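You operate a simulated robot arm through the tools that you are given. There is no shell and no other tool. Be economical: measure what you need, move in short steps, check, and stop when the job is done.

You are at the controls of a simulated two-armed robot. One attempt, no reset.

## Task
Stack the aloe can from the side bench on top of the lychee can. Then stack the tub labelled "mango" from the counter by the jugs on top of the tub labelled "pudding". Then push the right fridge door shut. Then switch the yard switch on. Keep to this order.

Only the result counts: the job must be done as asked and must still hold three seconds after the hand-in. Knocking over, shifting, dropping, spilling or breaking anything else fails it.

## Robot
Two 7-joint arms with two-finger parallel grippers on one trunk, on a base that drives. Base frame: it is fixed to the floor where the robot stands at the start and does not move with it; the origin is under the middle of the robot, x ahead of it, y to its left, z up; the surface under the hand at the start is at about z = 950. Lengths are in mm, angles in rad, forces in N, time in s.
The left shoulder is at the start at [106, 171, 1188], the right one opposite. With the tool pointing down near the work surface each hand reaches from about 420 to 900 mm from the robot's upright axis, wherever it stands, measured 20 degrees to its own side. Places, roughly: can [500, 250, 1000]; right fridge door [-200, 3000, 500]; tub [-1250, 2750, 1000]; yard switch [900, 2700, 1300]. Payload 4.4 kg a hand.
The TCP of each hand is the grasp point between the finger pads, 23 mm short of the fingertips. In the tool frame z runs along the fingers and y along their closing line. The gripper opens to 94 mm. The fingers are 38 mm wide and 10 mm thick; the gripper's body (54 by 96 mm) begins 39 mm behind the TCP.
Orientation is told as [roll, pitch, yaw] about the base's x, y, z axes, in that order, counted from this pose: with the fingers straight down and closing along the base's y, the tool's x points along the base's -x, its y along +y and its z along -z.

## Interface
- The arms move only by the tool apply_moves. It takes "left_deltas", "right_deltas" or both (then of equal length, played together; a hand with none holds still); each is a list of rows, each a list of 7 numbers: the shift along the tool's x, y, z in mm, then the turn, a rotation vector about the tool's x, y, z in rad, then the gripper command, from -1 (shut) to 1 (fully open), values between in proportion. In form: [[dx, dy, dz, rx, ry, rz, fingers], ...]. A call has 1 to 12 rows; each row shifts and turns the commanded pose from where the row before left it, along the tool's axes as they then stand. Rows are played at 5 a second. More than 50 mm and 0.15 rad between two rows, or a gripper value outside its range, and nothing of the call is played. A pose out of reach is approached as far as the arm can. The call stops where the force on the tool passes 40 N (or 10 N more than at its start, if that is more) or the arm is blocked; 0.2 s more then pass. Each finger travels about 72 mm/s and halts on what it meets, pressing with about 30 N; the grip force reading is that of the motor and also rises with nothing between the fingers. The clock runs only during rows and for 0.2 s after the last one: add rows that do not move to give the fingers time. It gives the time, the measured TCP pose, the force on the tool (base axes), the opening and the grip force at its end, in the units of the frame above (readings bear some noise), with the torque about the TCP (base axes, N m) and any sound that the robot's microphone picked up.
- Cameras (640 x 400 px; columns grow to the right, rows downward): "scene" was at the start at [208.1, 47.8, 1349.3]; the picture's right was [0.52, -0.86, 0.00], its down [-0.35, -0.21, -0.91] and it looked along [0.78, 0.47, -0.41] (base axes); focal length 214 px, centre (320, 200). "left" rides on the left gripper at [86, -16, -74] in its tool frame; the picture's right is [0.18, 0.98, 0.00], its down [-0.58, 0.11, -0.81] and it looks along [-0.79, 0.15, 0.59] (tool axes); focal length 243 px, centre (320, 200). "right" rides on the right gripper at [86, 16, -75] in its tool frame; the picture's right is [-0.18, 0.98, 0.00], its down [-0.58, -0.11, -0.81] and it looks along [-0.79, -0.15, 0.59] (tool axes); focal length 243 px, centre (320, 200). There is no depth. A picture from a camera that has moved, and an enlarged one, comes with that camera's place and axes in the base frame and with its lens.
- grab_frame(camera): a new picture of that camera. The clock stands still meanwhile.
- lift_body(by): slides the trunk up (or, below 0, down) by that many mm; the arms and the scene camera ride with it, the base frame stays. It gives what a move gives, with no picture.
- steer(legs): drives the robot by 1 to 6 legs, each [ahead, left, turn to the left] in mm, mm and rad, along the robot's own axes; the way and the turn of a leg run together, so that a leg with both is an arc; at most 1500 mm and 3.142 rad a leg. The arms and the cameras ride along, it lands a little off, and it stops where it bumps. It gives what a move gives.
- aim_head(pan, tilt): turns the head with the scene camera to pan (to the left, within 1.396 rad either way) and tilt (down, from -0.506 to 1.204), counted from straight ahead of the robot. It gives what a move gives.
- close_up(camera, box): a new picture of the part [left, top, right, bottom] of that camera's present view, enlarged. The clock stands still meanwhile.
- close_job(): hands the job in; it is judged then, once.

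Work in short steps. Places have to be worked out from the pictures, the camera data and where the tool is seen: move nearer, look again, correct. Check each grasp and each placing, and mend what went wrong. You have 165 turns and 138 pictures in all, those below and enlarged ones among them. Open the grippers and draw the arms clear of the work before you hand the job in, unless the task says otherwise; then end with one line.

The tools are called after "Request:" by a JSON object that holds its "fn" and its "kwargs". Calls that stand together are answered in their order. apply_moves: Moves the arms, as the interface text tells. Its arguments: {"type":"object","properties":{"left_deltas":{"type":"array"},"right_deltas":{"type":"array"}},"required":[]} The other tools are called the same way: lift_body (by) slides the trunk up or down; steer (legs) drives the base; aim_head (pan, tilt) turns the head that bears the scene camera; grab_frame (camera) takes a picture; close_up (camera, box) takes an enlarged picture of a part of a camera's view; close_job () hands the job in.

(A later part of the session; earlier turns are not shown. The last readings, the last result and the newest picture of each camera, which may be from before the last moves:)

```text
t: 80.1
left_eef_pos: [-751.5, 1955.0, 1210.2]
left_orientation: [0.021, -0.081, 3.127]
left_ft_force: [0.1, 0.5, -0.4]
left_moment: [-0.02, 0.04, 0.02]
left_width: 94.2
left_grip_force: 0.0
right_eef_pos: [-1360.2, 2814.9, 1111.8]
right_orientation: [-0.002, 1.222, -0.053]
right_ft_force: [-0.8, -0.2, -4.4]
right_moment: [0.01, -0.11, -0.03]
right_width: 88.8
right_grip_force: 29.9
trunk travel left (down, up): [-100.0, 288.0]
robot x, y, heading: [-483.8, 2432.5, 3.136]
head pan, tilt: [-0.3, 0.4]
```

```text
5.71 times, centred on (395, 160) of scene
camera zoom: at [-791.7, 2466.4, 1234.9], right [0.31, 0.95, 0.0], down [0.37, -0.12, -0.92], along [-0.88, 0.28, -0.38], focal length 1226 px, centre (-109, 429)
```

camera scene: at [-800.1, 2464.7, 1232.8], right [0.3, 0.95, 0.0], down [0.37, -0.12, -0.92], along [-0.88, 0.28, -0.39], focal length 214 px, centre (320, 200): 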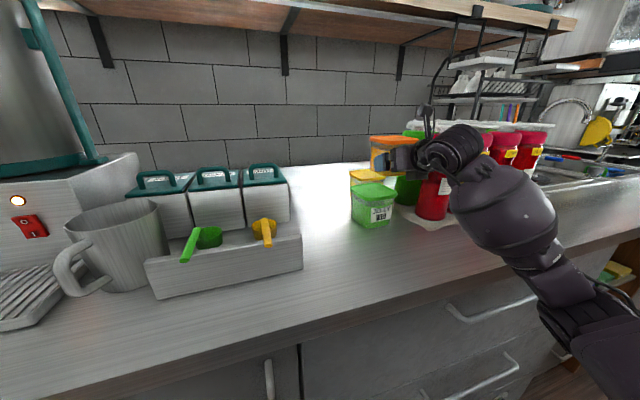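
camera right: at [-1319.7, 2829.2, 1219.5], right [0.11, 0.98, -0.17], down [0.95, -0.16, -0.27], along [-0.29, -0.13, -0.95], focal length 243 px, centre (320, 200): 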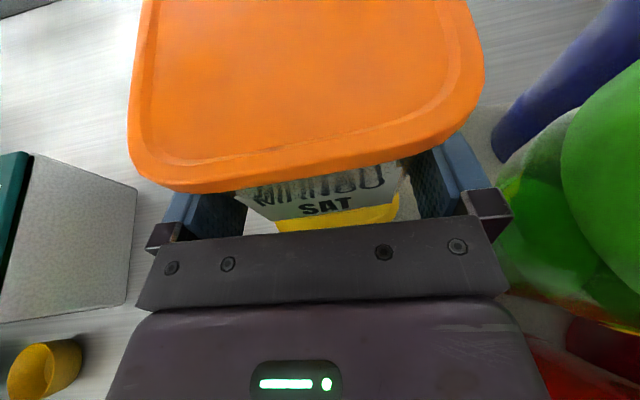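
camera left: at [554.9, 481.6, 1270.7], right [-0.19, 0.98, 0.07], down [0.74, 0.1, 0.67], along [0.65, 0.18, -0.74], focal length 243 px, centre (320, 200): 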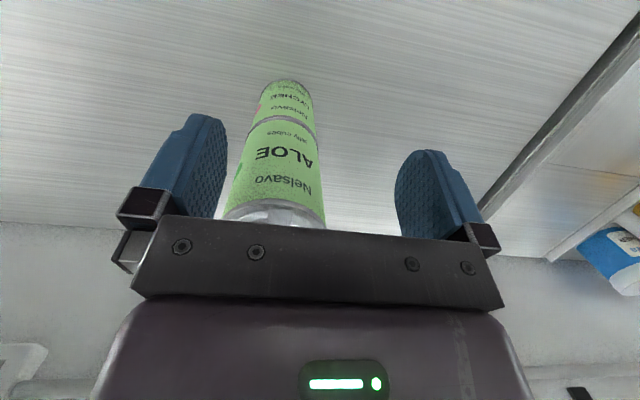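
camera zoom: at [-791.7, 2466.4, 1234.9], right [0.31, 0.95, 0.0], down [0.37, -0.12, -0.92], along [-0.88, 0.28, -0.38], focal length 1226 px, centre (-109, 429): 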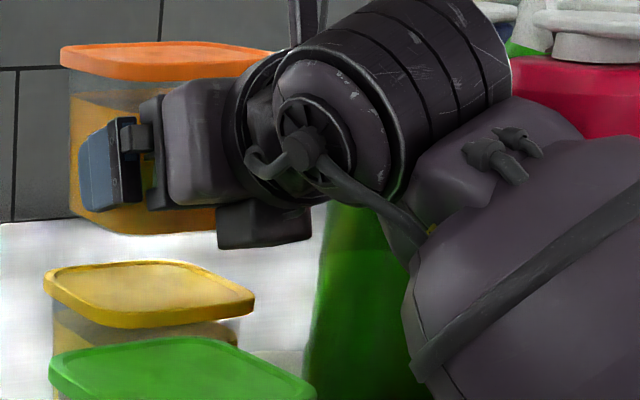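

Mango needs about 6 mm more forward, lateral is fine. I shift and lower 25 mm, then look.

Request:
{"fn": "apply_moves", "kwargs": {"right_deltas": [[-10.7, 0, 7.1, 0, 0, 0, -1], [-10.7, 0, 7.1, 0, 0, 0, -1], [0, 0, 0, 0, 0, 0, -1], [0, 0, 0, 0, 0, 0, -1]]}}

Request:
{"fn": "close_up", "kwargs": {"camera": "right", "box": [220, 150, 440, 250]}}

Request:
{"fn": "close_up", "kwargs": {"camera": "scene", "box": [350, 125, 430, 215]}}

```text
t: 81.1
left_eef_pos: [-747.9, 1949.8, 1209.8]
left_orientation: [0.016, -0.086, 3.131]
left_ft_force: [-0.7, 0.1, 0.1]
left_moment: [0.03, -0.02, -0.03]
left_width: 94.2
left_grip_force: 0.1
right_eef_pos: [-1365.8, 2809.6, 1104.8]
right_orientation: [0.021, 1.243, -0.032]
right_ft_force: [-1.6, 0.4, -2.8]
right_moment: [-0.01, -0.13, -0.02]
right_width: 89.1
right_grip_force: 30.1
trunk travel left (down, up): [-100.0, 288.0]
robot x, y, heading: [-479.3, 2435.7, 3.13]
head pan, tilt: [-0.3, 0.4]
```

```text
2.91 times, centred on (330, 200) of right
camera zoom: at [-1323.1, 2823.3, 1211.9], right [0.11, 0.98, -0.17], down [0.94, -0.16, -0.29], along [-0.31, -0.13, -0.94], focal length 706 px, centre (291, 200)
```

zoom: 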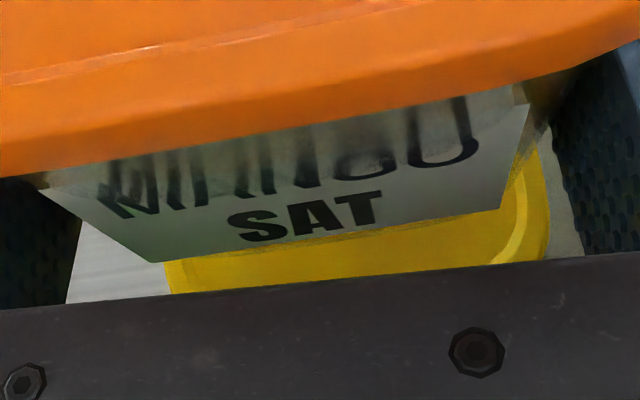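

```text
4.44 times, centred on (390, 170) of scene
camera zoom: at [-790.7, 2459.8, 1237.0], right [0.3, 0.95, 0.0], down [0.36, -0.11, -0.92], along [-0.88, 0.28, -0.38], focal length 953 px, centre (9, 333)
```

zoom: 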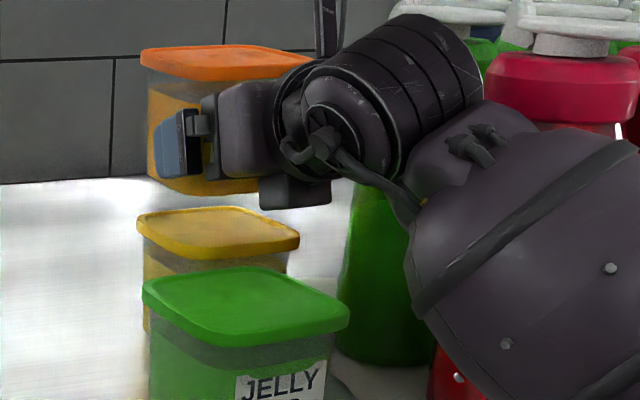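

The arm resisted the descent and the body leans back slightly: something is touching. I look at the whole scene.

Request:
{"fn": "grab_frame", "kwargs": {"camera": "scene"}}

Request:
{"fn": "aim_head", "kwargs": {"pan": -0.75, "tilt": 0.75}}

Request:
{"fn": "grab_frame", "kwargs": {"camera": "scene"}}

```text
63 pictures are left
camera scene: at [-790.7, 2459.8, 1237.0], right [0.3, 0.95, 0.0], down [0.36, -0.11, -0.92], along [-0.88, 0.28, -0.38], focal length 214 px, centre (320, 200)
```

scene: 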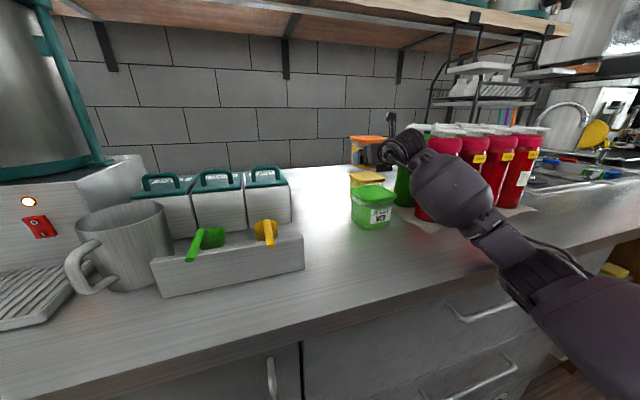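

```text
t: 82.0
left_eef_pos: [-748.7, 1949.0, 1209.2]
left_orientation: [0.014, -0.083, 3.13]
left_ft_force: [0.2, 0.0, -0.5]
left_moment: [0.01, 0.02, 0.0]
left_width: 94.1
left_grip_force: 0.1
right_eef_pos: [-1365.1, 2809.6, 1104.3]
right_orientation: [0.026, 1.241, -0.028]
right_ft_force: [0.1, -0.7, -3.8]
right_moment: [0.0, -0.12, -0.05]
right_width: 88.9
right_grip_force: 29.9
trunk travel left (down, up): [-100.0, 288.0]
robot x, y, heading: [-481.1, 2436.3, 3.137]
head pan, tilt: [-0.75, 0.75]
```

```text
62 pictures are left
camera scene: at [-762.8, 2488.2, 1205.1], right [0.69, 0.73, 0.0], down [0.49, -0.46, -0.74], along [-0.54, 0.51, -0.68], focal length 214 px, centre (320, 200)
```

scene: 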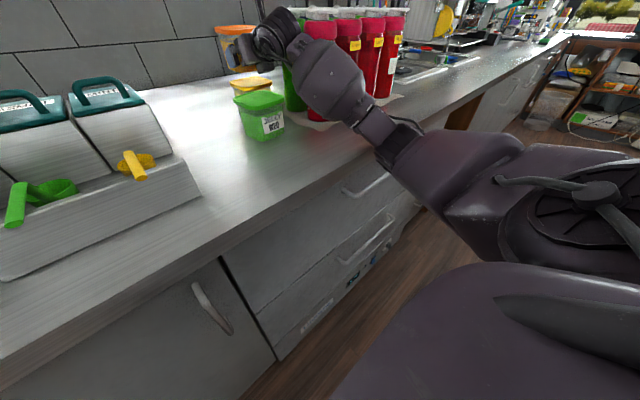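

The elbow joint seems to rest on the counter's front edge. I raise the trunk 80 mm to free it; the tub goes up with it.

Request:
{"fn": "lift_body", "kwargs": {"by": 80}}

Request:
{"fn": "grab_frame", "kwargs": {"camera": "scene"}}

```text
t: 83.2
left_eef_pos: [-758.5, 1954.3, 1287.9]
left_orientation: [0.021, -0.071, 3.129]
left_ft_force: [0.1, -0.3, 0.9]
left_moment: [-0.04, 0.01, -0.02]
left_width: 94.0
left_grip_force: 0.1
right_eef_pos: [-1375.0, 2810.2, 1160.7]
right_orientation: [-0.003, 1.213, -0.052]
right_ft_force: [-0.1, -0.8, -3.4]
right_moment: [0.0, -0.11, -0.03]
right_width: 89.1
right_grip_force: 30.4
trunk travel left (down, up): [-180.0, 208.0]
robot x, y, heading: [-483.0, 2433.5, 3.137]
head pan, tilt: [-0.75, 0.75]
```

```text
61 pictures are left
camera scene: at [-691.0, 2493.2, 1297.2], right [0.69, 0.73, 0.0], down [0.5, -0.47, -0.73], along [-0.53, 0.5, -0.68], focal length 214 px, centre (320, 200)
```

scene: 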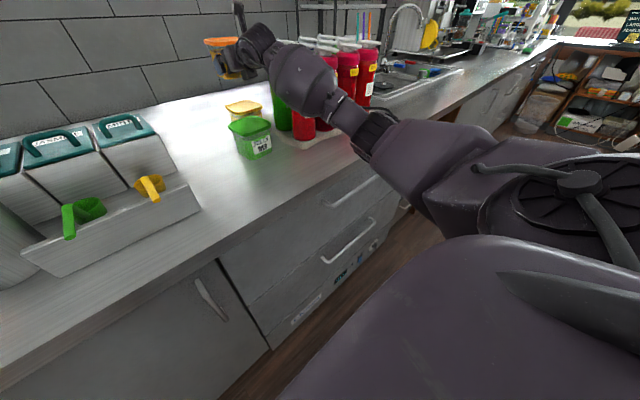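

Free again. I lower with the arm 55 mm and look.

Request:
{"fn": "apply_moves", "kwargs": {"right_deltas": [[-26.8, 1, 6.6, 0, 0, 0, -1], [-26.8, 1, 6.6, 0, 0, 0, -1], [0, 0, 0, 0, 0, 0, -1], [0, 0, 0, 0, 0, 0, -1]]}}

Request:
{"fn": "close_up", "kwargs": {"camera": "right", "box": [220, 150, 440, 250]}}

Request:
{"fn": "grab_frame", "kwargs": {"camera": "scene"}}

```text
t: 84.2
left_eef_pos: [-756.1, 1953.4, 1288.8]
left_orientation: [0.021, -0.075, 3.131]
left_ft_force: [-0.1, -0.2, 1.0]
left_moment: [-0.02, 0.04, 0.02]
left_width: 94.2
left_grip_force: 0.1
right_eef_pos: [-1366.7, 2812.5, 1109.7]
right_orientation: [-0.004, 1.217, -0.052]
right_ft_force: [0.1, -0.2, -2.5]
right_moment: [-0.01, -0.13, 0.0]
right_width: 89.2
right_grip_force: 29.7
trunk travel left (down, up): [-180.0, 208.0]
robot x, y, heading: [-481.9, 2429.1, 3.134]
head pan, tilt: [-0.75, 0.75]
```

```text
2.91 times, centred on (330, 200) of right
camera zoom: at [-1327.3, 2827.7, 1216.2], right [0.11, 0.98, -0.17], down [0.95, -0.15, -0.27], along [-0.29, -0.14, -0.95], focal length 706 px, centre (291, 200)
```

zoom: 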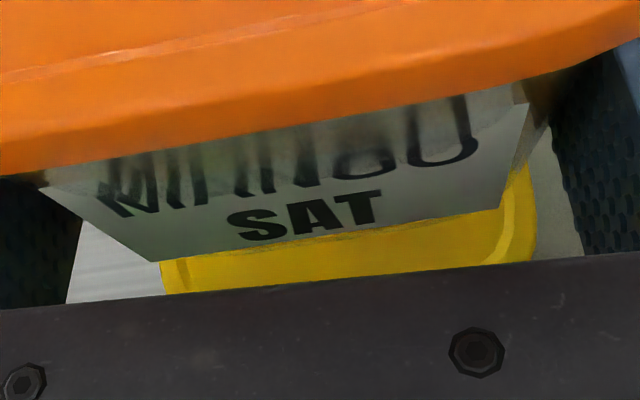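

```text
59 pictures are left
camera scene: at [-690.2, 2493.1, 1297.7], right [0.69, 0.73, 0.0], down [0.5, -0.47, -0.73], along [-0.53, 0.5, -0.68], focal length 214 px, centre (320, 200)
```

scene: 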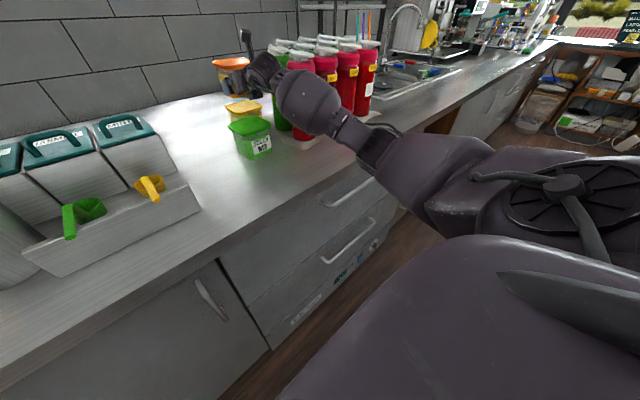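

Fore–aft and lateral offsets look within a few mm. One scene zoom to confirm.

Request:
{"fn": "close_up", "kwargs": {"camera": "scene", "box": [195, 45, 275, 135]}}

```text
4.44 times, centred on (235, 90) of scene
camera zoom: at [-690.2, 2493.1, 1297.7], right [0.69, 0.73, 0.0], down [0.5, -0.47, -0.73], along [-0.53, 0.5, -0.68], focal length 953 px, centre (698, 689)
```

zoom: 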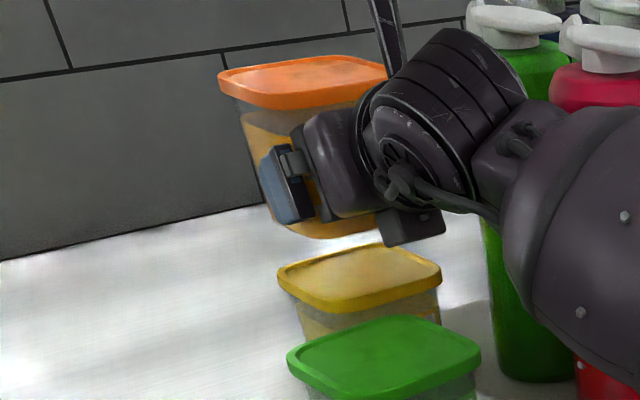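

Aligned within ~3 mm. I lower 24 mm, then check.

Request:
{"fn": "apply_moves", "kwargs": {"right_deltas": [[-11.3, 0, 4.1, 0, 0, 0, -1], [-11.3, 0, 4.1, 0, 0, 0, -1], [0, 0, 0, 0, 0, 0, -1], [0, 0, 0, 0, 0, 0, -1]]}}

Request:
{"fn": "close_up", "kwargs": {"camera": "scene", "box": [195, 45, 275, 135]}}

```text
t: 85.2
left_eef_pos: [-757.0, 1951.8, 1287.1]
left_orientation: [0.02, -0.075, 3.131]
left_ft_force: [0.4, 0.5, 0.3]
left_moment: [0.01, -0.01, -0.02]
left_width: 93.7
left_grip_force: 0.0
right_eef_pos: [-1368.6, 2813.1, 1085.6]
right_orientation: [-0.006, 1.217, -0.053]
right_ft_force: [0.3, -0.9, -4.2]
right_moment: [0.01, -0.12, -0.01]
right_width: 88.7
right_grip_force: 29.7
trunk travel left (down, up): [-180.0, 208.0]
robot x, y, heading: [-482.7, 2435.5, 3.133]
head pan, tilt: [-0.75, 0.75]
```

```text
4.44 times, centred on (235, 90) of scene
camera zoom: at [-690.1, 2493.0, 1297.7], right [0.69, 0.73, 0.0], down [0.5, -0.47, -0.73], along [-0.53, 0.5, -0.68], focal length 953 px, centre (698, 689)
```

zoom: 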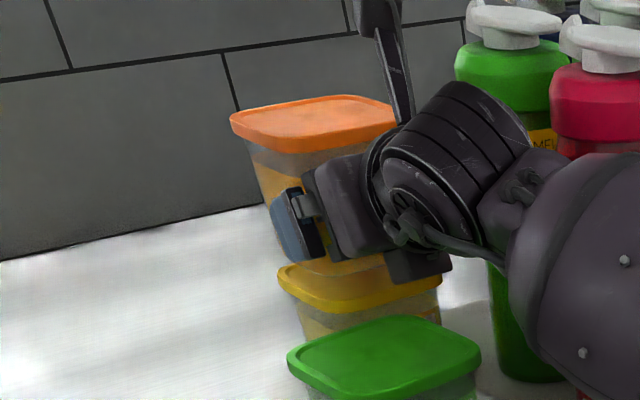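

Still aligned, about 12 mm gap. I lower 9 mm, then in small steps.

Request:
{"fn": "apply_moves", "kwargs": {"right_deltas": [[-4.7, 0, 1.7, 0, 0, 0, -1], [-3.8, 0, 1.4, 0, 0, 0, -1], [-1.4, 0, 0.5, 0, 0, 0, -1], [0, 0, 0, 0, 0, 0, -1]]}}

```text
t: 86.2
left_eef_pos: [-757.4, 1954.2, 1288.5]
left_orientation: [0.021, -0.076, 3.13]
left_ft_force: [0.0, -0.3, -0.6]
left_moment: [-0.01, 0.04, 0.04]
left_width: 94.0
left_grip_force: 0.1
right_eef_pos: [-1367.8, 2810.7, 1074.9]
right_orientation: [-0.006, 1.218, -0.053]
right_ft_force: [-0.6, 0.5, -2.0]
right_moment: [-0.08, 0.03, -0.03]
right_width: 88.8
right_grip_force: 29.5
trunk travel left (down, up): [-180.0, 208.0]
robot x, y, heading: [-480.0, 2435.4, 3.132]
head pan, tilt: [-0.75, 0.75]
```

Contact is just beginning; I go 2 mm more and look.

Request:
{"fn": "apply_moves", "kwargs": {"right_deltas": [[-1.4, 0, 0.5, 0, 0, 0, -1], [-0.9, 0, 0.4, 0, 0, 0, -1], [0, 0, 0, 0, 0, 0, -1]]}}

Request:
{"fn": "close_up", "kwargs": {"camera": "scene", "box": [200, 55, 270, 130]}}

```text
t: 87.0
left_eef_pos: [-756.4, 1953.6, 1289.5]
left_orientation: [0.021, -0.075, 3.131]
left_ft_force: [1.1, -0.1, 0.2]
left_moment: [0.01, 0.0, 0.0]
left_width: 93.9
left_grip_force: 0.0
right_eef_pos: [-1367.6, 2811.7, 1075.0]
right_orientation: [-0.006, 1.22, -0.051]
right_ft_force: [-1.5, 2.3, 5.6]
right_moment: [-0.21, -0.14, 0.01]
right_width: 89.0
right_grip_force: 30.2
trunk travel left (down, up): [-180.0, 208.0]
robot x, y, heading: [-477.3, 2435.0, 3.134]
head pan, tilt: [-0.75, 0.75]
```

```text
5.33 times, centred on (235, 92) of scene
camera zoom: at [-688.9, 2492.8, 1298.2], right [0.69, 0.73, 0.0], down [0.5, -0.47, -0.73], along [-0.53, 0.5, -0.68], focal length 1144 px, centre (773, 773)
```

zoom: 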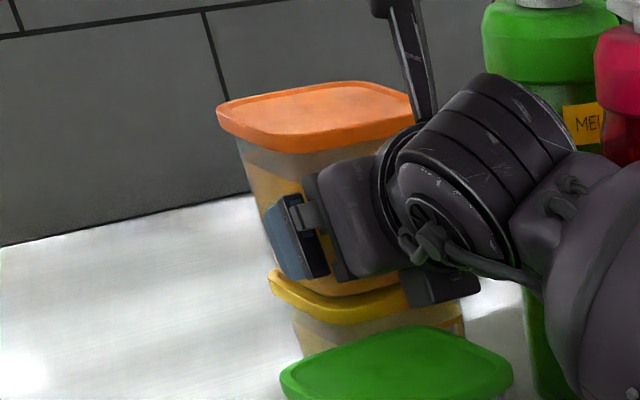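

The mango rests on the pudding (5.6 N). I open the fingers.

Request:
{"fn": "apply_moves", "kwargs": {"right_deltas": [[0.9, 0, -0.4, 0, 0, 0, -1], [0, 0, 0, 0, 0, 0, 0.9], [0, 0, 0, 0, 0, 0, 1], [0, 0, 0, 0, 0, 0, 1], [0, 0, 0, 0, 0, 0, 1]]}}

Request:
{"fn": "grab_frame", "kwargs": {"camera": "right"}}

```text
t: 88.2
left_eef_pos: [-757.4, 1952.3, 1288.7]
left_orientation: [0.021, -0.075, 3.131]
left_ft_force: [0.5, 0.0, -0.7]
left_moment: [0.0, 0.0, 0.01]
left_width: 93.7
left_grip_force: 0.1
right_eef_pos: [-1366.7, 2811.4, 1072.8]
right_orientation: [-0.007, 1.219, -0.051]
right_ft_force: [0.6, -0.7, 0.3]
right_moment: [0.0, 0.03, 0.03]
right_width: 93.9
right_grip_force: 0.0
trunk travel left (down, up): [-180.0, 208.0]
robot x, y, heading: [-485.3, 2436.9, 3.133]
head pan, tilt: [-0.75, 0.75]
```

```text
55 pictures are left
camera right: at [-1327.0, 2826.4, 1180.9], right [0.11, 0.98, -0.17], down [0.95, -0.15, -0.27], along [-0.29, -0.14, -0.95], focal length 243 px, centre (320, 200)
```

right: 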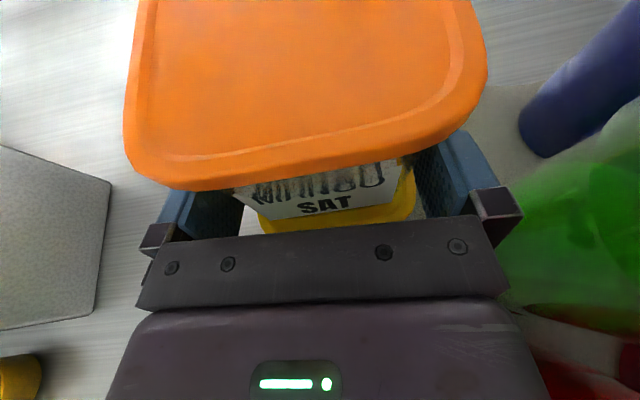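

Free. I withdraw straight back in small steps.

Request:
{"fn": "apply_moves", "kwargs": {"right_deltas": [[-2.4, 0, -6.6, 0, 0, 0, 1], [-3.4, 0, -9.4, 0, 0, 0, 1], [-3.4, 0, -9.4, 0, 0, 0, 1], [0, 0, 0, 0, 0, 0, 1]]}}

Request:
{"fn": "grab_frame", "kwargs": {"camera": "right"}}

```text
t: 89.2
left_eef_pos: [-755.0, 1954.4, 1288.5]
left_orientation: [0.021, -0.075, 3.131]
left_ft_force: [-1.0, -0.2, 0.6]
left_moment: [-0.01, -0.01, -0.01]
left_width: 93.7
left_grip_force: 0.0
right_eef_pos: [-1340.2, 2810.7, 1073.6]
right_orientation: [-0.005, 1.218, -0.05]
right_ft_force: [0.6, 0.4, 0.3]
right_moment: [0.02, -0.01, -0.02]
right_width: 94.1
right_grip_force: 0.2
trunk travel left (down, up): [-180.0, 208.0]
robot x, y, heading: [-482.5, 2436.2, 3.135]
head pan, tilt: [-0.75, 0.75]
```

```text
54 pictures are left
camera right: at [-1300.4, 2824.9, 1180.8], right [0.11, 0.98, -0.17], down [0.95, -0.15, -0.27], along [-0.29, -0.14, -0.95], focal length 243 px, centre (320, 200)
```

right: 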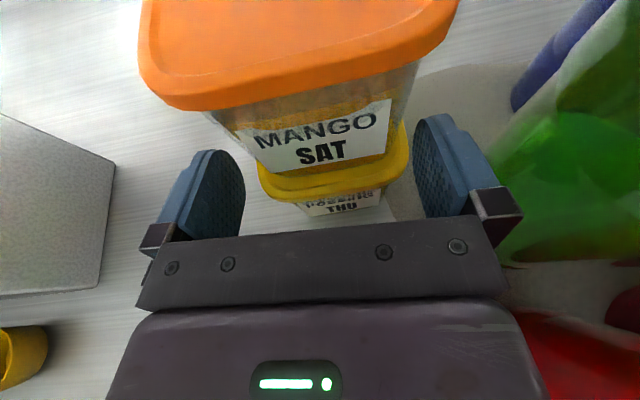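

Released cleanly and the stack stands. I withdraw further, then up.

Request:
{"fn": "apply_moves", "kwargs": {"right_deltas": [[-8, 0, -22, 0, 0, 0, 1], [-10.3, 0, -28.2, 0, 0, 0, 1], [-10.3, 0, -28.2, 0, 0, 0, 1], [18, 0, -39, 0, 0, 0, 1], [25, 0, -30, 0, 0, 0, 1], [0, 0, 0, 0, 0, 0, 1]]}}

Request:
{"fn": "aim_head", "kwargs": {"pan": -0.3, "tilt": 0.4}}

Request:
{"fn": "grab_frame", "kwargs": {"camera": "scene"}}

```text
t: 90.6
left_eef_pos: [-757.6, 1952.8, 1290.0]
left_orientation: [0.02, -0.075, 3.13]
left_ft_force: [-0.4, -0.6, -0.4]
left_moment: [0.01, -0.03, 0.0]
left_width: 94.3
left_grip_force: 0.2
right_eef_pos: [-1206.4, 2807.0, 1138.3]
right_orientation: [-0.003, 1.216, -0.051]
right_ft_force: [-0.1, 0.3, 0.6]
right_moment: [0.03, -0.02, -0.01]
right_width: 93.9
right_grip_force: 0.0
trunk travel left (down, up): [-180.0, 208.0]
robot x, y, heading: [-483.3, 2431.8, 3.136]
head pan, tilt: [-0.75, 0.75]
```

```text
t: 91.5
left_eef_pos: [-756.7, 1951.8, 1288.9]
left_orientation: [0.019, -0.076, 3.131]
left_ft_force: [-0.1, 0.1, -0.1]
left_moment: [0.03, -0.01, -0.01]
left_width: 94.0
left_grip_force: 0.1
right_eef_pos: [-1206.9, 2808.3, 1138.8]
right_orientation: [-0.006, 1.219, -0.052]
right_ft_force: [-0.8, 0.2, 0.6]
right_moment: [-0.01, 0.02, 0.04]
right_width: 94.0
right_grip_force: 0.0
trunk travel left (down, up): [-180.0, 208.0]
robot x, y, heading: [-479.3, 2434.4, 3.13]
head pan, tilt: [-0.3, 0.4]
```

```text
53 pictures are left
camera scene: at [-717.6, 2464.0, 1328.9], right [0.3, 0.95, 0.0], down [0.37, -0.12, -0.92], along [-0.88, 0.28, -0.39], focal length 214 px, centre (320, 200)
```

scene: 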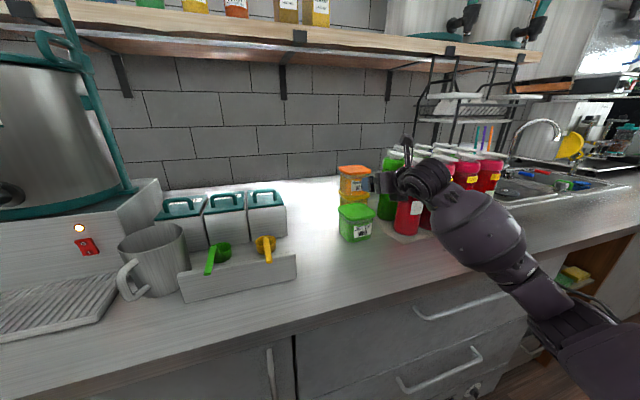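

Both stacks done. Now I back off, sidestep down the aisle to turn safely, then turn right to face +y toward the fridge.

Request:
{"fn": "steer", "kwargs": {"legs": [[-250, 0, 0], [0, 530, 0]]}}

Request:
{"fn": "steer", "kwargs": {"legs": [[0, 0, -1.565]]}}

Request:
{"fn": "aim_head", "kwargs": {"pan": 0, "tilt": 0.4}}

Request:
{"fn": "grab_frame", "kwargs": {"camera": "scene"}}

```text
t: 98.1
left_eef_pos: [-508.6, 1422.3, 1288.6]
left_orientation: [0.021, -0.075, 3.129]
left_ft_force: [0.3, -0.9, -0.1]
left_moment: [0.01, -0.03, -0.02]
left_width: 94.0
left_grip_force: 0.0
right_eef_pos: [-954.5, 2276.4, 1139.1]
right_orientation: [-0.003, 1.217, -0.053]
right_ft_force: [-0.6, -0.2, -0.6]
right_moment: [-0.02, -0.02, -0.01]
right_width: 93.9
right_grip_force: 0.1
trunk travel left (down, up): [-180.0, 208.0]
robot x, y, heading: [-232.9, 1904.6, 3.132]
head pan, tilt: [-0.3, 0.4]
```

```text
t: 102.2
left_eef_pos: [-719.8, 2164.9, 1288.6]
left_orientation: [0.023, -0.074, 1.588]
left_ft_force: [-0.3, -0.8, -1.1]
left_moment: [-0.04, 0.0, 0.01]
left_width: 94.1
left_grip_force: 0.1
right_eef_pos: [122.0, 2638.0, 1138.3]
right_orientation: [-0.005, 1.217, -1.595]
right_ft_force: [0.6, -0.4, -0.1]
right_moment: [0.02, 0.01, -0.03]
right_width: 93.8
right_grip_force: 0.1
trunk travel left (down, up): [-180.0, 208.0]
robot x, y, heading: [-227.8, 1903.9, 1.591]
head pan, tilt: [-0.3, 0.4]
```

```text
t: 103.0
left_eef_pos: [-719.7, 2165.9, 1288.5]
left_orientation: [0.022, -0.074, 1.589]
left_ft_force: [-0.3, -0.5, 0.3]
left_moment: [0.0, -0.01, 0.0]
left_width: 94.0
left_grip_force: 0.1
right_eef_pos: [120.3, 2637.7, 1137.7]
right_orientation: [-0.006, 1.219, -1.594]
right_ft_force: [-0.2, -0.1, -0.9]
right_moment: [-0.03, -0.02, -0.02]
right_width: 94.1
right_grip_force: 0.0
trunk travel left (down, up): [-180.0, 208.0]
robot x, y, heading: [-232.0, 1903.5, 1.592]
head pan, tilt: [0.0, 0.4]
```

```text
52 pictures are left
camera scene: at [-235.7, 2143.6, 1329.0], right [1.0, 0.02, 0.0], down [0.01, -0.39, -0.92], along [-0.02, 0.92, -0.39], focal length 214 px, centre (320, 200)
```

scene: 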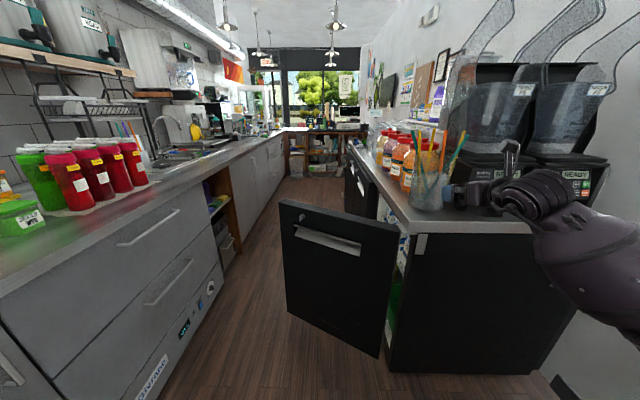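

The door spans from the hinge (~75,2892) to the free edge (~-455,3149), z about 100–890. I close the right hand and move it left to x≈-180, then lower the trunk.

Request:
{"fn": "apply_moves", "kwargs": {"right_deltas": [[0, -45, 0, 0, 0, 0, -1], [0, -45, 0, 0, 0, 0, -1], [0, -45, 0, 0, 0, 0, -1], [0, -45, 0, 0, 0, 0, -1], [0, -45, 0, 0, 0, 0, -1], [0, -45, 0, 0, 0, 0, -1], [0, -30, 0, 0, 0, 0, -1], [0, 0, 0, 0, 0, 0, -1]]}}

Request:
{"fn": "lift_body", "kwargs": {"by": -150}}

```text
t: 104.8
left_eef_pos: [-718.7, 2165.0, 1288.6]
left_orientation: [0.021, -0.077, 1.587]
left_ft_force: [0.2, 0.2, 0.1]
left_moment: [-0.02, -0.01, -0.07]
left_width: 93.9
left_grip_force: 0.1
right_eef_pos: [-178.2, 2644.1, 1141.8]
right_orientation: [-0.002, 1.217, -1.596]
right_ft_force: [-0.5, -0.3, -0.3]
right_moment: [0.02, -0.02, -0.01]
right_width: 0.0
right_grip_force: 30.3
trunk travel left (down, up): [-180.0, 208.0]
robot x, y, heading: [-232.8, 1904.8, 1.593]
head pan, tilt: [0.0, 0.4]
```

```text
t: 106.6
left_eef_pos: [-718.1, 2163.9, 1139.4]
left_orientation: [0.021, -0.078, 1.59]
left_ft_force: [0.1, 0.0, 0.6]
left_moment: [-0.03, 0.05, 0.01]
left_width: 94.1
left_grip_force: 0.1
right_eef_pos: [-178.8, 2642.6, 991.1]
right_orientation: [-0.008, 1.223, -1.596]
right_ft_force: [0.2, 0.0, 1.0]
right_moment: [0.05, 0.02, -0.03]
right_width: 0.0
right_grip_force: 30.3
trunk travel left (down, up): [-30.0, 358.0]
robot x, y, heading: [-230.4, 1903.0, 1.592]
head pan, tilt: [0.0, 0.4]
```

I lower the hand by 190 mm with the arm.

Request:
{"fn": "apply_moves", "kwargs": {"right_deltas": [[-35.7, 0, 13.1, 0, 0, 0, -1], [-35.7, 0, 13.1, 0, 0, 0, -1], [-35.7, 0, 13.1, 0, 0, 0, -1], [-35.7, 0, 13.1, 0, 0, 0, -1], [-35.7, 0, 13.1, 0, 0, 0, -1], [0, 0, 0, 0, 0, 0, -1]]}}

Request:
{"fn": "grab_frame", "kwargs": {"camera": "scene"}}

```text
t: 108.0
left_eef_pos: [-719.9, 2164.9, 1138.4]
left_orientation: [0.019, -0.076, 1.589]
left_ft_force: [-0.2, 0.4, -0.6]
left_moment: [0.03, -0.03, 0.0]
left_width: 94.2
left_grip_force: 0.0
right_eef_pos: [-177.8, 2643.3, 799.3]
right_orientation: [-0.005, 1.218, -1.595]
right_ft_force: [0.5, -0.5, -0.2]
right_moment: [0.0, 0.0, 0.01]
right_width: 0.2
right_grip_force: 30.3
trunk travel left (down, up): [-30.0, 358.0]
robot x, y, heading: [-228.9, 1904.0, 1.594]
head pan, tilt: [0.0, 0.4]
```

```text
51 pictures are left
camera scene: at [-238.5, 2284.8, 1145.4], right [1.0, 0.02, 0.0], down [0.01, -0.39, -0.92], along [-0.02, 0.92, -0.39], focal length 214 px, centre (320, 200)
```

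scene: 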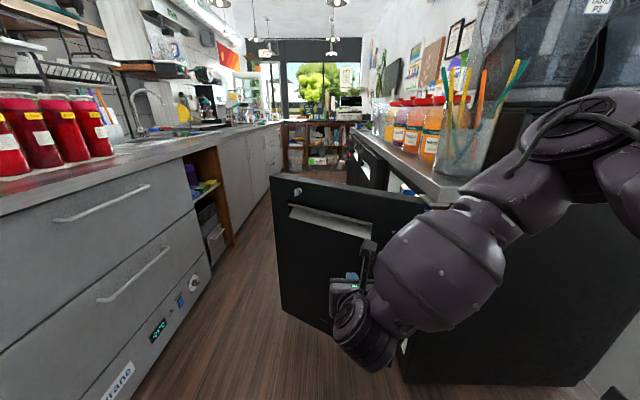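

The right arm's elbow would swing over the fridge counter, so I'll use the left hand for the door. First I raise the right hand, bring it back to fingers-down.

Request:
{"fn": "apply_moves", "kwargs": {"right_deltas": [[35.7, 0, -13.1, 0, 0, 0, -1], [35.7, 0, -13.1, 0, 0, 0, -1], [35.7, 0, -13.1, 0, 0, 0, -1], [35.7, 0, -13.1, 0, 0, 0, -1], [35.7, 0, -13.1, 0, -0.14, 0, -1], [0, 0, 0, 0, -0.15, 0, -1], [0, 0, 0, 0, -0.15, 0, -1], [0, 0, 0, 0, -0.15, 0, -1], [0, 0, 0, 0, -0.15, 0, -1], [0, 0, 0, 0, -0.15, 0, -1], [0, 0, 0, 0, -0.15, 0, -1], [0, 0, 0, 0, -0.15, 0, -1]]}}

Request:
{"fn": "lift_body", "kwargs": {"by": 100}}

```text
t: 110.6
left_eef_pos: [-719.0, 2164.8, 1138.6]
left_orientation: [0.021, -0.075, 1.589]
left_ft_force: [0.8, 0.9, 0.4]
left_moment: [0.01, 0.0, -0.02]
left_width: 94.0
left_grip_force: 0.1
right_eef_pos: [-178.8, 2643.7, 989.5]
right_orientation: [-0.002, 0.026, -1.59]
right_ft_force: [0.0, 1.0, 0.7]
right_moment: [-0.02, -0.02, 0.0]
right_width: 0.0
right_grip_force: 29.7
trunk travel left (down, up): [-30.0, 358.0]
robot x, y, heading: [-231.9, 1902.8, 1.593]
head pan, tilt: [0.0, 0.4]
```

```text
t: 111.9
left_eef_pos: [-719.8, 2167.7, 1237.5]
left_orientation: [0.022, -0.071, 1.588]
left_ft_force: [0.7, 1.2, 1.6]
left_moment: [-0.01, 0.0, -0.04]
left_width: 94.1
left_grip_force: 0.0
right_eef_pos: [-178.5, 2645.7, 1085.0]
right_orientation: [-0.003, 0.024, -1.59]
right_ft_force: [0.6, 1.0, 0.1]
right_moment: [-0.06, 0.01, 0.0]
right_width: 0.1
right_grip_force: 30.1
trunk travel left (down, up): [-130.0, 258.0]
robot x, y, heading: [-230.2, 1907.2, 1.595]
head pan, tilt: [0.0, 0.4]
```

Right hand is fingers-down. I retract it back and up; simultaneously the left hand closes and goes forward and down.

Request:
{"fn": "apply_moves", "kwargs": {"right_deltas": [[-42, 6, -22, 0, 0, 0, -1], [-42, 6, -22, 0, 0, 0, -1], [-42, 6, -22, 0, 0, 0, -1], [-42, 6, -22, 0, 0, 0, -1], [0, 6, -22, 0, 0, 0, -1], [0, 6, -22, 0, 0, 0, -1], [0, 0, 0, 0, 0, 0, -1], [0, 0, 0, 0, 0, 0, -1]], "left_deltas": [[-35, -15, 30, 0, 0, 0, -1], [-35, -15, 30, 0, 0, 0, -1], [-35, -15, 30, 0, 0, 0, -1], [-35, -15, 30, 0, 0, 0, -1], [-35, -15, 30, 0, 0, 0, -1], [-35, -15, 30, 0, 0, 0, -1], [-35, -15, 30, 0, 0, 0, -1], [-35, -15, 30, 0, 0, 0, -1]]}}

Request:
{"fn": "grab_frame", "kwargs": {"camera": "scene"}}

```text
t: 113.7
left_eef_pos: [-607.7, 2463.8, 1015.7]
left_orientation: [0.023, -0.075, 1.588]
left_ft_force: [-0.3, -0.3, 0.2]
left_moment: [-0.01, 0.02, 0.02]
left_width: 0.2
left_grip_force: 30.0
right_eef_pos: [-144.6, 2473.4, 1215.1]
right_orientation: [-0.001, 0.027, -1.59]
right_ft_force: [0.7, -0.9, -0.7]
right_moment: [-0.01, -0.02, 0.02]
right_width: 0.0
right_grip_force: 30.0
trunk travel left (down, up): [-130.0, 258.0]
robot x, y, heading: [-227.1, 1903.5, 1.593]
head pan, tilt: [0.0, 0.4]
```

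```text
50 pictures are left
camera scene: at [-235.9, 2195.4, 1269.9], right [1.0, 0.02, 0.0], down [0.01, -0.39, -0.92], along [-0.02, 0.92, -0.39], focal length 214 px, centre (320, 200)
```

scene: 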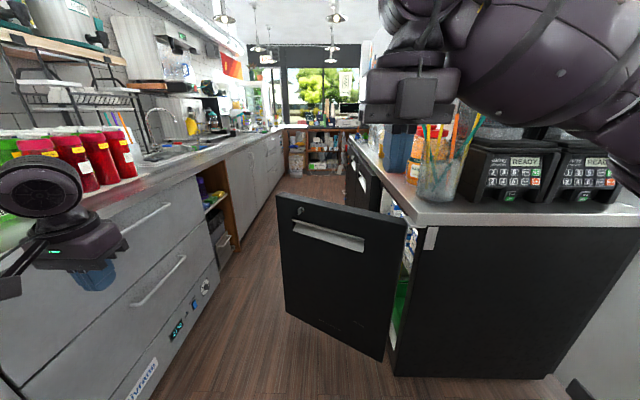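

I pitch the left hand's fingers forward while moving it right and ahead.

Request:
{"fn": "apply_moves", "kwargs": {"left_deltas": [[0, -25, 15, 0, -0.13, 0, -1], [0, -25, 15, 0, -0.13, 0, -1], [0, -25, 15, 0, -0.13, 0, -1], [0, -25, 15, 0, -0.13, 0, -1], [0, -25, 15, 0, -0.13, 0, -1], [0, -25, 15, 0, -0.13, 0, -1], [0, -25, 15, 0, -0.13, 0, -1], [0, -25, 15, 0, -0.1, 0, -1], [0, 0, 0, 0, 0, 0, -1]]}}

Request:
{"fn": "grab_frame", "kwargs": {"camera": "scene"}}

```text
t: 115.7
left_eef_pos: [-424.8, 2523.6, 922.3]
left_orientation: [0.046, -1.087, 1.55]
left_ft_force: [-0.1, -0.2, -0.5]
left_moment: [0.04, 0.01, 0.01]
left_width: 0.0
left_grip_force: 29.9
left hand out of reach, approached as far as the arm can: row 8
right_eef_pos: [-145.2, 2471.2, 1215.8]
right_orientation: [-0.002, 0.029, -1.59]
right_ft_force: [0.0, 0.0, 0.9]
right_moment: [0.04, 0.02, -0.01]
right_width: 0.0
right_grip_force: 29.8
trunk travel left (down, up): [-130.0, 258.0]
robot x, y, heading: [-229.4, 1903.9, 1.588]
head pan, tilt: [0.0, 0.4]
```

```text
49 pictures are left
camera scene: at [-236.3, 2193.9, 1270.6], right [1.0, 0.02, 0.0], down [0.01, -0.39, -0.92], along [-0.02, 0.92, -0.39], focal length 214 px, centre (320, 200)
```

scene: 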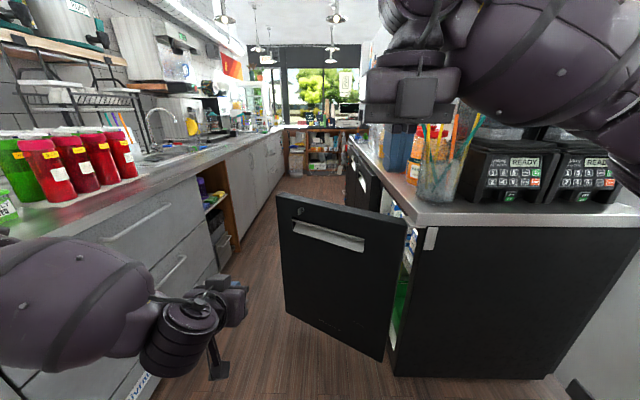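

I lower the left hand to z≈800 and a little further ahead.

Request:
{"fn": "apply_moves", "kwargs": {"left_deltas": [[26, 0, 36, 0, 0, 0, -1], [26, 0, 36, 0, 0, 0, -1], [26, 0, 36, 0, 0, 0, -1], [0, 0, 0, 0, 0, 0, -1]]}}

```text
t: 116.7
left_eef_pos: [-487.8, 2563.3, 857.2]
left_orientation: [0.043, -1.084, 1.55]
left_ft_force: [0.5, 0.5, -0.2]
left_moment: [0.01, 0.01, -0.01]
left_width: 0.1
left_grip_force: 30.1
left hand out of reach, approached as far as the arm can: row 1, 2, 3
right_eef_pos: [-147.0, 2472.2, 1214.7]
right_orientation: [-0.003, 0.029, -1.591]
right_ft_force: [-0.6, 0.7, -0.4]
right_moment: [0.01, -0.05, 0.0]
right_width: 0.1
right_grip_force: 30.1
trunk travel left (down, up): [-130.0, 258.0]
robot x, y, heading: [-230.3, 1902.0, 1.593]
head pan, tilt: [0.0, 0.4]
```

Left is at z≈857; trunk down 60 will do. First I tuck the right hand out to the right side, away from the fridge counter.

Request:
{"fn": "apply_moves", "kwargs": {"right_deltas": [[-29, 38, 0, 0, 0, 0, -1], [-29, 38, 0, 0, 0, 0, -1], [-29, 38, 0, 0, 0, 0, -1], [-29, 38, 0, 0, 0, 0, -1], [-29, 38, 0, 0, 0, 0, -1], [-29, 38, 0, 0, 0, 0, -1], [-29, 38, 0, 0, 0, 0, -1], [-29, 38, 0, 0, 0, 0, -1], [-29, 38, 0, 0, 0, 0, -1], [-29, 38, 0, 0, 0, 0, -1], [0, 0, 0, 0, 0, 0, -1]]}}

Request:
{"fn": "lift_body", "kwargs": {"by": -60}}

```text
t: 119.1
left_eef_pos: [-488.0, 2562.2, 857.5]
left_orientation: [0.044, -1.084, 1.55]
left_ft_force: [-0.3, 0.2, -0.4]
left_moment: [0.02, -0.02, 0.02]
left_width: 0.1
left_grip_force: 30.1
right_eef_pos: [215.3, 2210.9, 1210.9]
right_orientation: [-0.002, 0.029, -1.589]
right_ft_force: [0.9, -0.2, 0.2]
right_moment: [-0.02, 0.0, -0.02]
right_width: 0.2
right_grip_force: 29.9
right hand out of reach, approached as far as the arm can: row 10
trunk travel left (down, up): [-130.0, 258.0]
robot x, y, heading: [-232.1, 1904.1, 1.593]
head pan, tilt: [0.0, 0.4]
```

```text
t: 120.1
left_eef_pos: [-487.3, 2563.8, 800.2]
left_orientation: [0.046, -1.089, 1.549]
left_ft_force: [-0.8, -0.2, -0.1]
left_moment: [-0.02, 0.02, 0.04]
left_width: 0.0
left_grip_force: 29.9
right_eef_pos: [210.2, 2270.4, 1116.1]
right_orientation: [0.006, -0.18, -1.59]
right_ft_force: [-0.4, 0.1, -0.2]
right_moment: [0.0, -0.02, 0.0]
right_width: 0.2
right_grip_force: 29.6
trunk travel left (down, up): [-70.0, 318.0]
robot x, y, heading: [-229.1, 1906.9, 1.591]
head pan, tilt: [0.0, 0.4]
```

I sidestep left a bit and turn right to heading about 0.7.

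Request:
{"fn": "steer", "kwargs": {"legs": [[100, 160, 0], [0, 0, -0.89]]}}

Request:
{"fn": "aim_head", "kwargs": {"pan": 0.5, "tilt": 0.5}}

Request:
{"fn": "grab_frame", "kwargs": {"camera": "scene"}}

```text
t: 124.5
left_eef_pos: [-31.8, 2613.1, 798.6]
left_orientation: [0.044, -1.087, 0.648]
left_ft_force: [-0.2, 0.6, -0.3]
left_moment: [0.03, 0.02, 0.0]
left_width: 0.0
left_grip_force: 30.4
right_eef_pos: [171.4, 1883.4, 1115.6]
right_orientation: [0.006, -0.181, -2.493]
right_ft_force: [-0.4, 0.3, -0.5]
right_moment: [-0.03, 0.02, 0.0]
right_width: 0.0
right_grip_force: 29.6
trunk travel left (down, up): [-70.0, 318.0]
robot x, y, heading: [-391.0, 2002.0, 0.692]
head pan, tilt: [0.0, 0.4]
```

```text
t: 125.4
left_eef_pos: [-30.4, 2612.1, 796.8]
left_orientation: [0.045, -1.083, 0.647]
left_ft_force: [0.0, 0.4, 0.6]
left_moment: [0.01, 0.02, 0.03]
left_width: 0.1
left_grip_force: 29.9
right_eef_pos: [172.0, 1883.5, 1115.4]
right_orientation: [0.007, -0.182, -2.493]
right_ft_force: [-0.1, -0.1, -0.2]
right_moment: [-0.01, 0.02, 0.02]
right_width: 0.1
right_grip_force: 30.2
trunk travel left (down, up): [-70.0, 318.0]
robot x, y, heading: [-391.2, 2001.5, 0.686]
head pan, tilt: [0.499, 0.499]
```

```text
48 pictures are left
camera scene: at [-158.0, 2249.1, 1185.8], right [0.93, -0.38, 0.0], down [-0.18, -0.44, -0.88], along [0.33, 0.81, -0.48], focal length 214 px, centre (320, 200)
```

scene: 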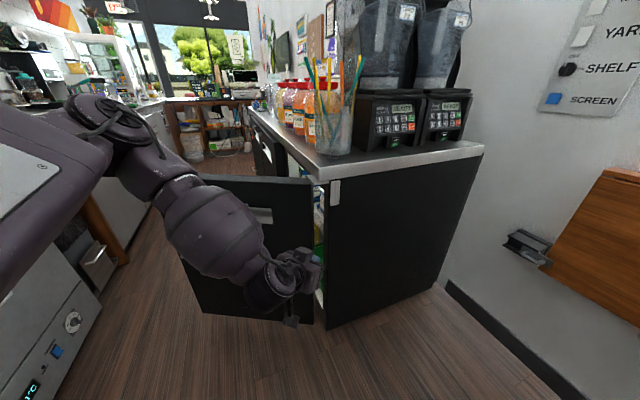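

The path looks free. I move the base so the left fist comes in front of the door near (-250,2960).

Request:
{"fn": "steer", "kwargs": {"legs": [[40, 407, 0]]}}

Request:
{"fn": "grab_frame", "kwargs": {"camera": "scene"}}

```text
t: 129.5
left_eef_pos: [-259.1, 2953.9, 797.8]
left_orientation: [0.045, -1.084, 0.644]
left_ft_force: [-0.5, -0.5, -0.8]
left_moment: [0.02, 0.0, 0.01]
left_width: 0.0
left_grip_force: 30.5
right_eef_pos: [-57.0, 2225.0, 1115.6]
right_orientation: [0.005, -0.181, -2.495]
right_ft_force: [1.1, -0.1, 0.1]
right_moment: [0.01, 0.02, -0.01]
right_width: 0.0
right_grip_force: 29.7
trunk travel left (down, up): [-70.0, 318.0]
robot x, y, heading: [-621.0, 2343.9, 0.682]
head pan, tilt: [0.499, 0.499]
```

```text
47 pictures are left
camera scene: at [-386.4, 2591.4, 1185.7], right [0.93, -0.38, 0.0], down [-0.18, -0.44, -0.88], along [0.33, 0.81, -0.48], focal length 214 px, centre (320, 200)
```

scene: 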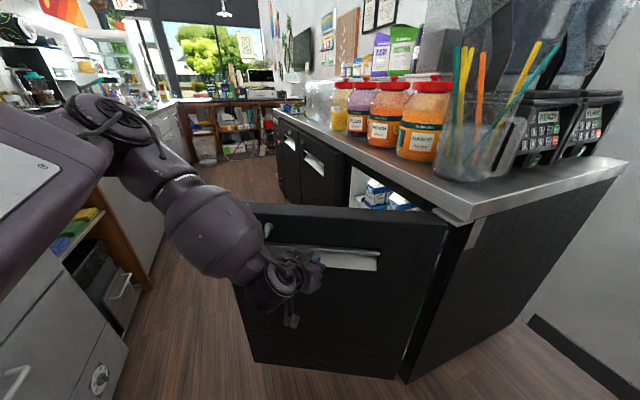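

The fist is about 70 mm from the door face. I drive forward 110 mm and check.

Request:
{"fn": "steer", "kwargs": {"legs": [[110, 10, 0]]}}

Request:
{"fn": "grab_frame", "kwargs": {"camera": "scene"}}

```text
t: 130.5
left_eef_pos: [-223.3, 2989.0, 795.0]
left_orientation: [0.042, -1.077, 0.647]
left_ft_force: [-0.4, 1.0, -0.4]
left_moment: [0.01, 0.01, -0.01]
left_width: 0.0
left_grip_force: 29.9
right_eef_pos: [-18.5, 2264.3, 1114.4]
right_orientation: [0.007, -0.186, -2.495]
right_ft_force: [-0.5, 0.0, 0.5]
right_moment: [-0.01, 0.04, -0.04]
right_width: 0.0
right_grip_force: 30.1
trunk travel left (down, up): [-70.0, 318.0]
robot x, y, heading: [-580.5, 2381.3, 0.687]
head pan, tilt: [0.499, 0.499]
stopped in leg 1: the force on the tool passed its limit at 88 N (the readings are from after the stop); the commanded pose is now the measured one
```

```text
46 pictures are left
camera scene: at [-348.0, 2629.2, 1184.9], right [0.93, -0.38, 0.0], down [-0.18, -0.44, -0.88], along [0.33, 0.81, -0.48], focal length 214 px, centre (320, 200)
```

scene: 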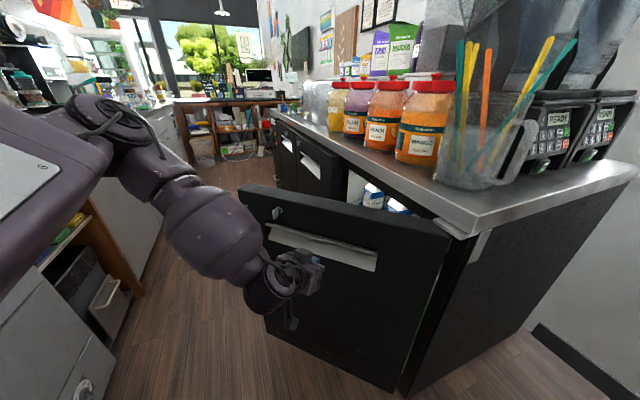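

The base push hit a force limit at contact. I push gently with the arm instead.

Request:
{"fn": "apply_moves", "kwargs": {"left_deltas": [[-4.7, 1.4, 8.7, 0, 0, 0, -1], [-4.7, 1.4, 8.7, 0, 0, 0, -1], [-4.7, 1.4, 8.7, 0, 0, 0, -1], [-4.7, 1.4, 8.7, 0, 0, 0, -1], [-4.7, 1.4, 8.7, 0, 0, 0, -1], [-4.7, 1.4, 8.7, 0, 0, 0, -1], [-4.7, 1.4, 8.7, 0, 0, 0, -1], [-4.7, 1.4, 8.7, 0, 0, 0, -1], [-4.7, 1.4, 8.7, 0, 0, 0, -1], [-4.7, 1.4, 8.7, 0, 0, 0, -1], [-4.7, 1.4, 8.7, 0, 0, 0, -1], [-4.7, 1.4, 8.7, 0, 0, 0, -1]]}}

Request:
{"fn": "grab_frame", "kwargs": {"camera": "scene"}}

```text
t: 133.1
left_eef_pos: [-142.2, 3075.9, 798.6]
left_orientation: [0.043, -1.081, 0.647]
left_ft_force: [-0.2, 0.1, -0.6]
left_moment: [0.0, 0.0, 0.0]
left_width: 0.0
left_grip_force: 30.5
right_eef_pos: [-19.7, 2262.8, 1114.7]
right_orientation: [0.009, -0.184, -2.497]
right_ft_force: [0.0, 0.0, -0.8]
right_moment: [0.02, -0.02, -0.01]
right_width: 0.0
right_grip_force: 30.2
trunk travel left (down, up): [-70.0, 318.0]
robot x, y, heading: [-582.7, 2383.3, 0.685]
head pan, tilt: [0.499, 0.499]
```

```text
45 pictures are left
camera scene: at [-348.8, 2628.3, 1185.5], right [0.93, -0.38, 0.0], down [-0.18, -0.44, -0.88], along [0.33, 0.81, -0.48], focal length 214 px, centre (320, 200)
```

scene: 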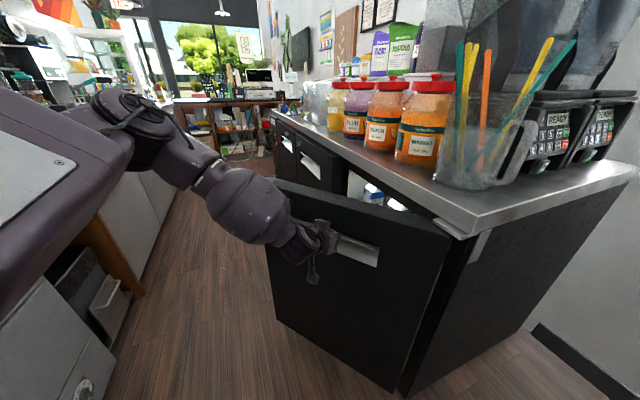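

The door has swung part way. I keep pushing with the arm.

Request:
{"fn": "apply_moves", "kwargs": {"left_deltas": [[-5.2, 0.5, 9.7, 0, 0, 0, -1], [-5.2, 0.5, 9.7, 0, 0, 0, -1], [-5.2, 0.5, 9.7, 0, 0, 0, -1], [-5.2, 0.5, 9.7, 0, 0, 0, -1], [-5.2, 0.5, 9.7, 0, 0, 0, -1], [-5.2, 0.5, 9.7, 0, 0, 0, -1], [-5.2, 0.5, 9.7, 0, 0, 0, -1], [-5.2, 0.5, 9.7, 0, 0, 0, -1], [-5.2, 0.5, 9.7, 0, 0, 0, -1], [-5.2, 0.5, 9.7, 0, 0, 0, -1], [-5.2, 0.5, 9.7, 0, 0, 0, -1], [-5.2, 0.5, 9.7, 0, 0, 0, -1]]}}

Request:
{"fn": "grab_frame", "kwargs": {"camera": "scene"}}

```text
t: 135.7
left_eef_pos: [-81.1, 3164.8, 819.7]
left_orientation: [0.042, -1.079, 0.647]
left_ft_force: [0.2, 0.4, 0.7]
left_moment: [0.01, 0.0, 0.0]
left_width: 0.0
left_grip_force: 30.3
left hand out of reach, approached as far as the arm can: row 7, 8, 9, 10, 11, 12
right_eef_pos: [-20.5, 2263.2, 1114.2]
right_orientation: [0.006, -0.181, -2.495]
right_ft_force: [0.7, -0.1, -0.1]
right_moment: [0.0, -0.01, 0.01]
right_width: 0.1
right_grip_force: 30.1
trunk travel left (down, up): [-70.0, 318.0]
robot x, y, heading: [-583.7, 2380.3, 0.684]
head pan, tilt: [0.499, 0.499]
```

```text
44 pictures are left
camera scene: at [-349.2, 2628.1, 1185.8], right [0.93, -0.38, 0.0], down [-0.18, -0.44, -0.88], along [0.33, 0.81, -0.48], focal length 214 px, centre (320, 200)
```

scene: 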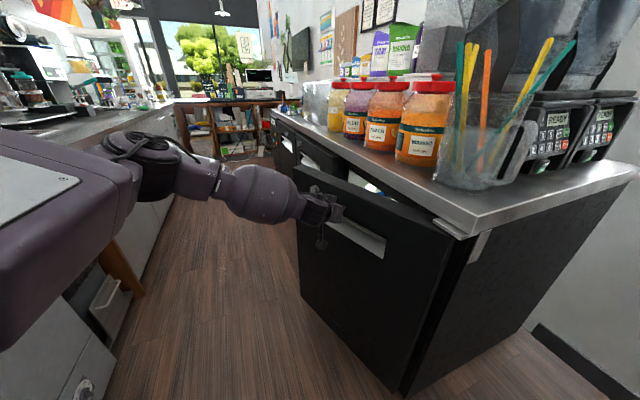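

The arm is at its reach limit; I drive the base in short legs to continue.

Request:
{"fn": "steer", "kwargs": {"legs": [[40, -5, 0]]}}

```text
t: 136.6
left_eef_pos: [-46.7, 3186.2, 819.1]
left_orientation: [0.041, -1.08, 0.647]
left_ft_force: [0.5, -0.1, -0.5]
left_moment: [0.03, 0.02, 0.02]
left_width: 0.0
left_grip_force: 29.9
right_eef_pos: [15.9, 2283.4, 1115.5]
right_orientation: [0.008, -0.181, -2.494]
right_ft_force: [0.0, 0.0, 0.6]
right_moment: [-0.01, 0.0, 0.0]
right_width: 0.3
right_grip_force: 30.0
trunk travel left (down, up): [-70.0, 318.0]
robot x, y, heading: [-543.7, 2402.6, 0.692]
head pan, tilt: [0.499, 0.499]
```

That works; I continue with two further short legs.

Request:
{"fn": "steer", "kwargs": {"legs": [[40, -10, 0], [40, -10, 0]]}}

Request:
{"fn": "grab_frame", "kwargs": {"camera": "scene"}}

```text
t: 138.0
left_eef_pos: [29.1, 3221.9, 819.8]
left_orientation: [0.041, -1.08, 0.648]
left_ft_force: [0.0, 0.6, -0.2]
left_moment: [-0.01, 0.0, -0.03]
left_width: 0.1
left_grip_force: 30.2
right_eef_pos: [90.4, 2319.6, 1114.4]
right_orientation: [0.006, -0.183, -2.496]
right_ft_force: [-0.2, -0.5, -0.3]
right_moment: [-0.01, 0.0, -0.01]
right_width: 0.0
right_grip_force: 29.8
trunk travel left (down, up): [-70.0, 318.0]
robot x, y, heading: [-472.2, 2437.4, 0.681]
head pan, tilt: [0.499, 0.499]
```

```text
43 pictures are left
camera scene: at [-238.9, 2685.5, 1185.6], right [0.93, -0.38, 0.0], down [-0.18, -0.44, -0.88], along [0.33, 0.81, -0.48], focal length 214 px, centre (320, 200)
```

scene: 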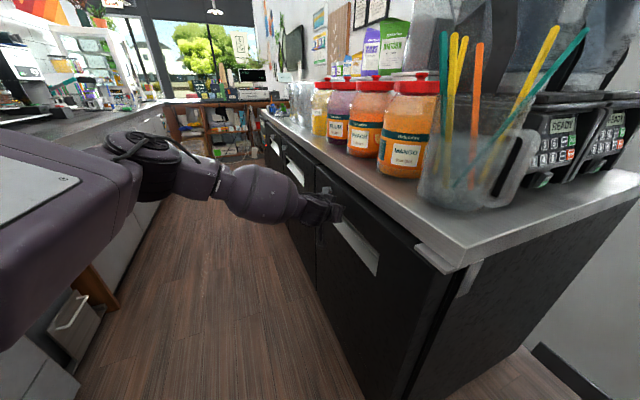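

Nearly shut. I zoom on the door's edges.

Request:
{"fn": "close_up", "kwargs": {"camera": "scene", "box": [250, 100, 490, 330]}}

```text
1.74 times, centred on (370, 215) of scene
camera zoom: at [-238.9, 2685.5, 1185.6], right [0.93, -0.38, 0.0], down [-0.18, -0.44, -0.88], along [0.33, 0.81, -0.48], focal length 373 px, centre (233, 174)
```

zoom: 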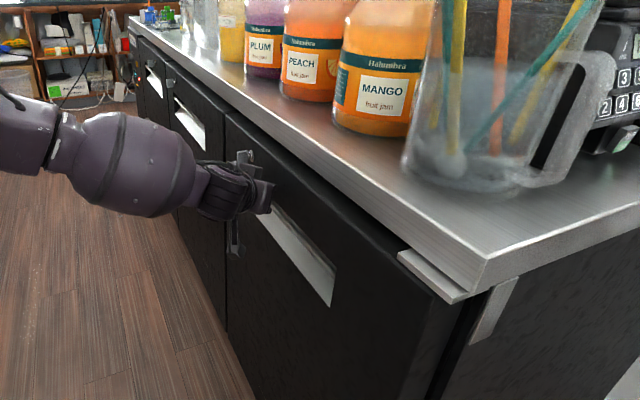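

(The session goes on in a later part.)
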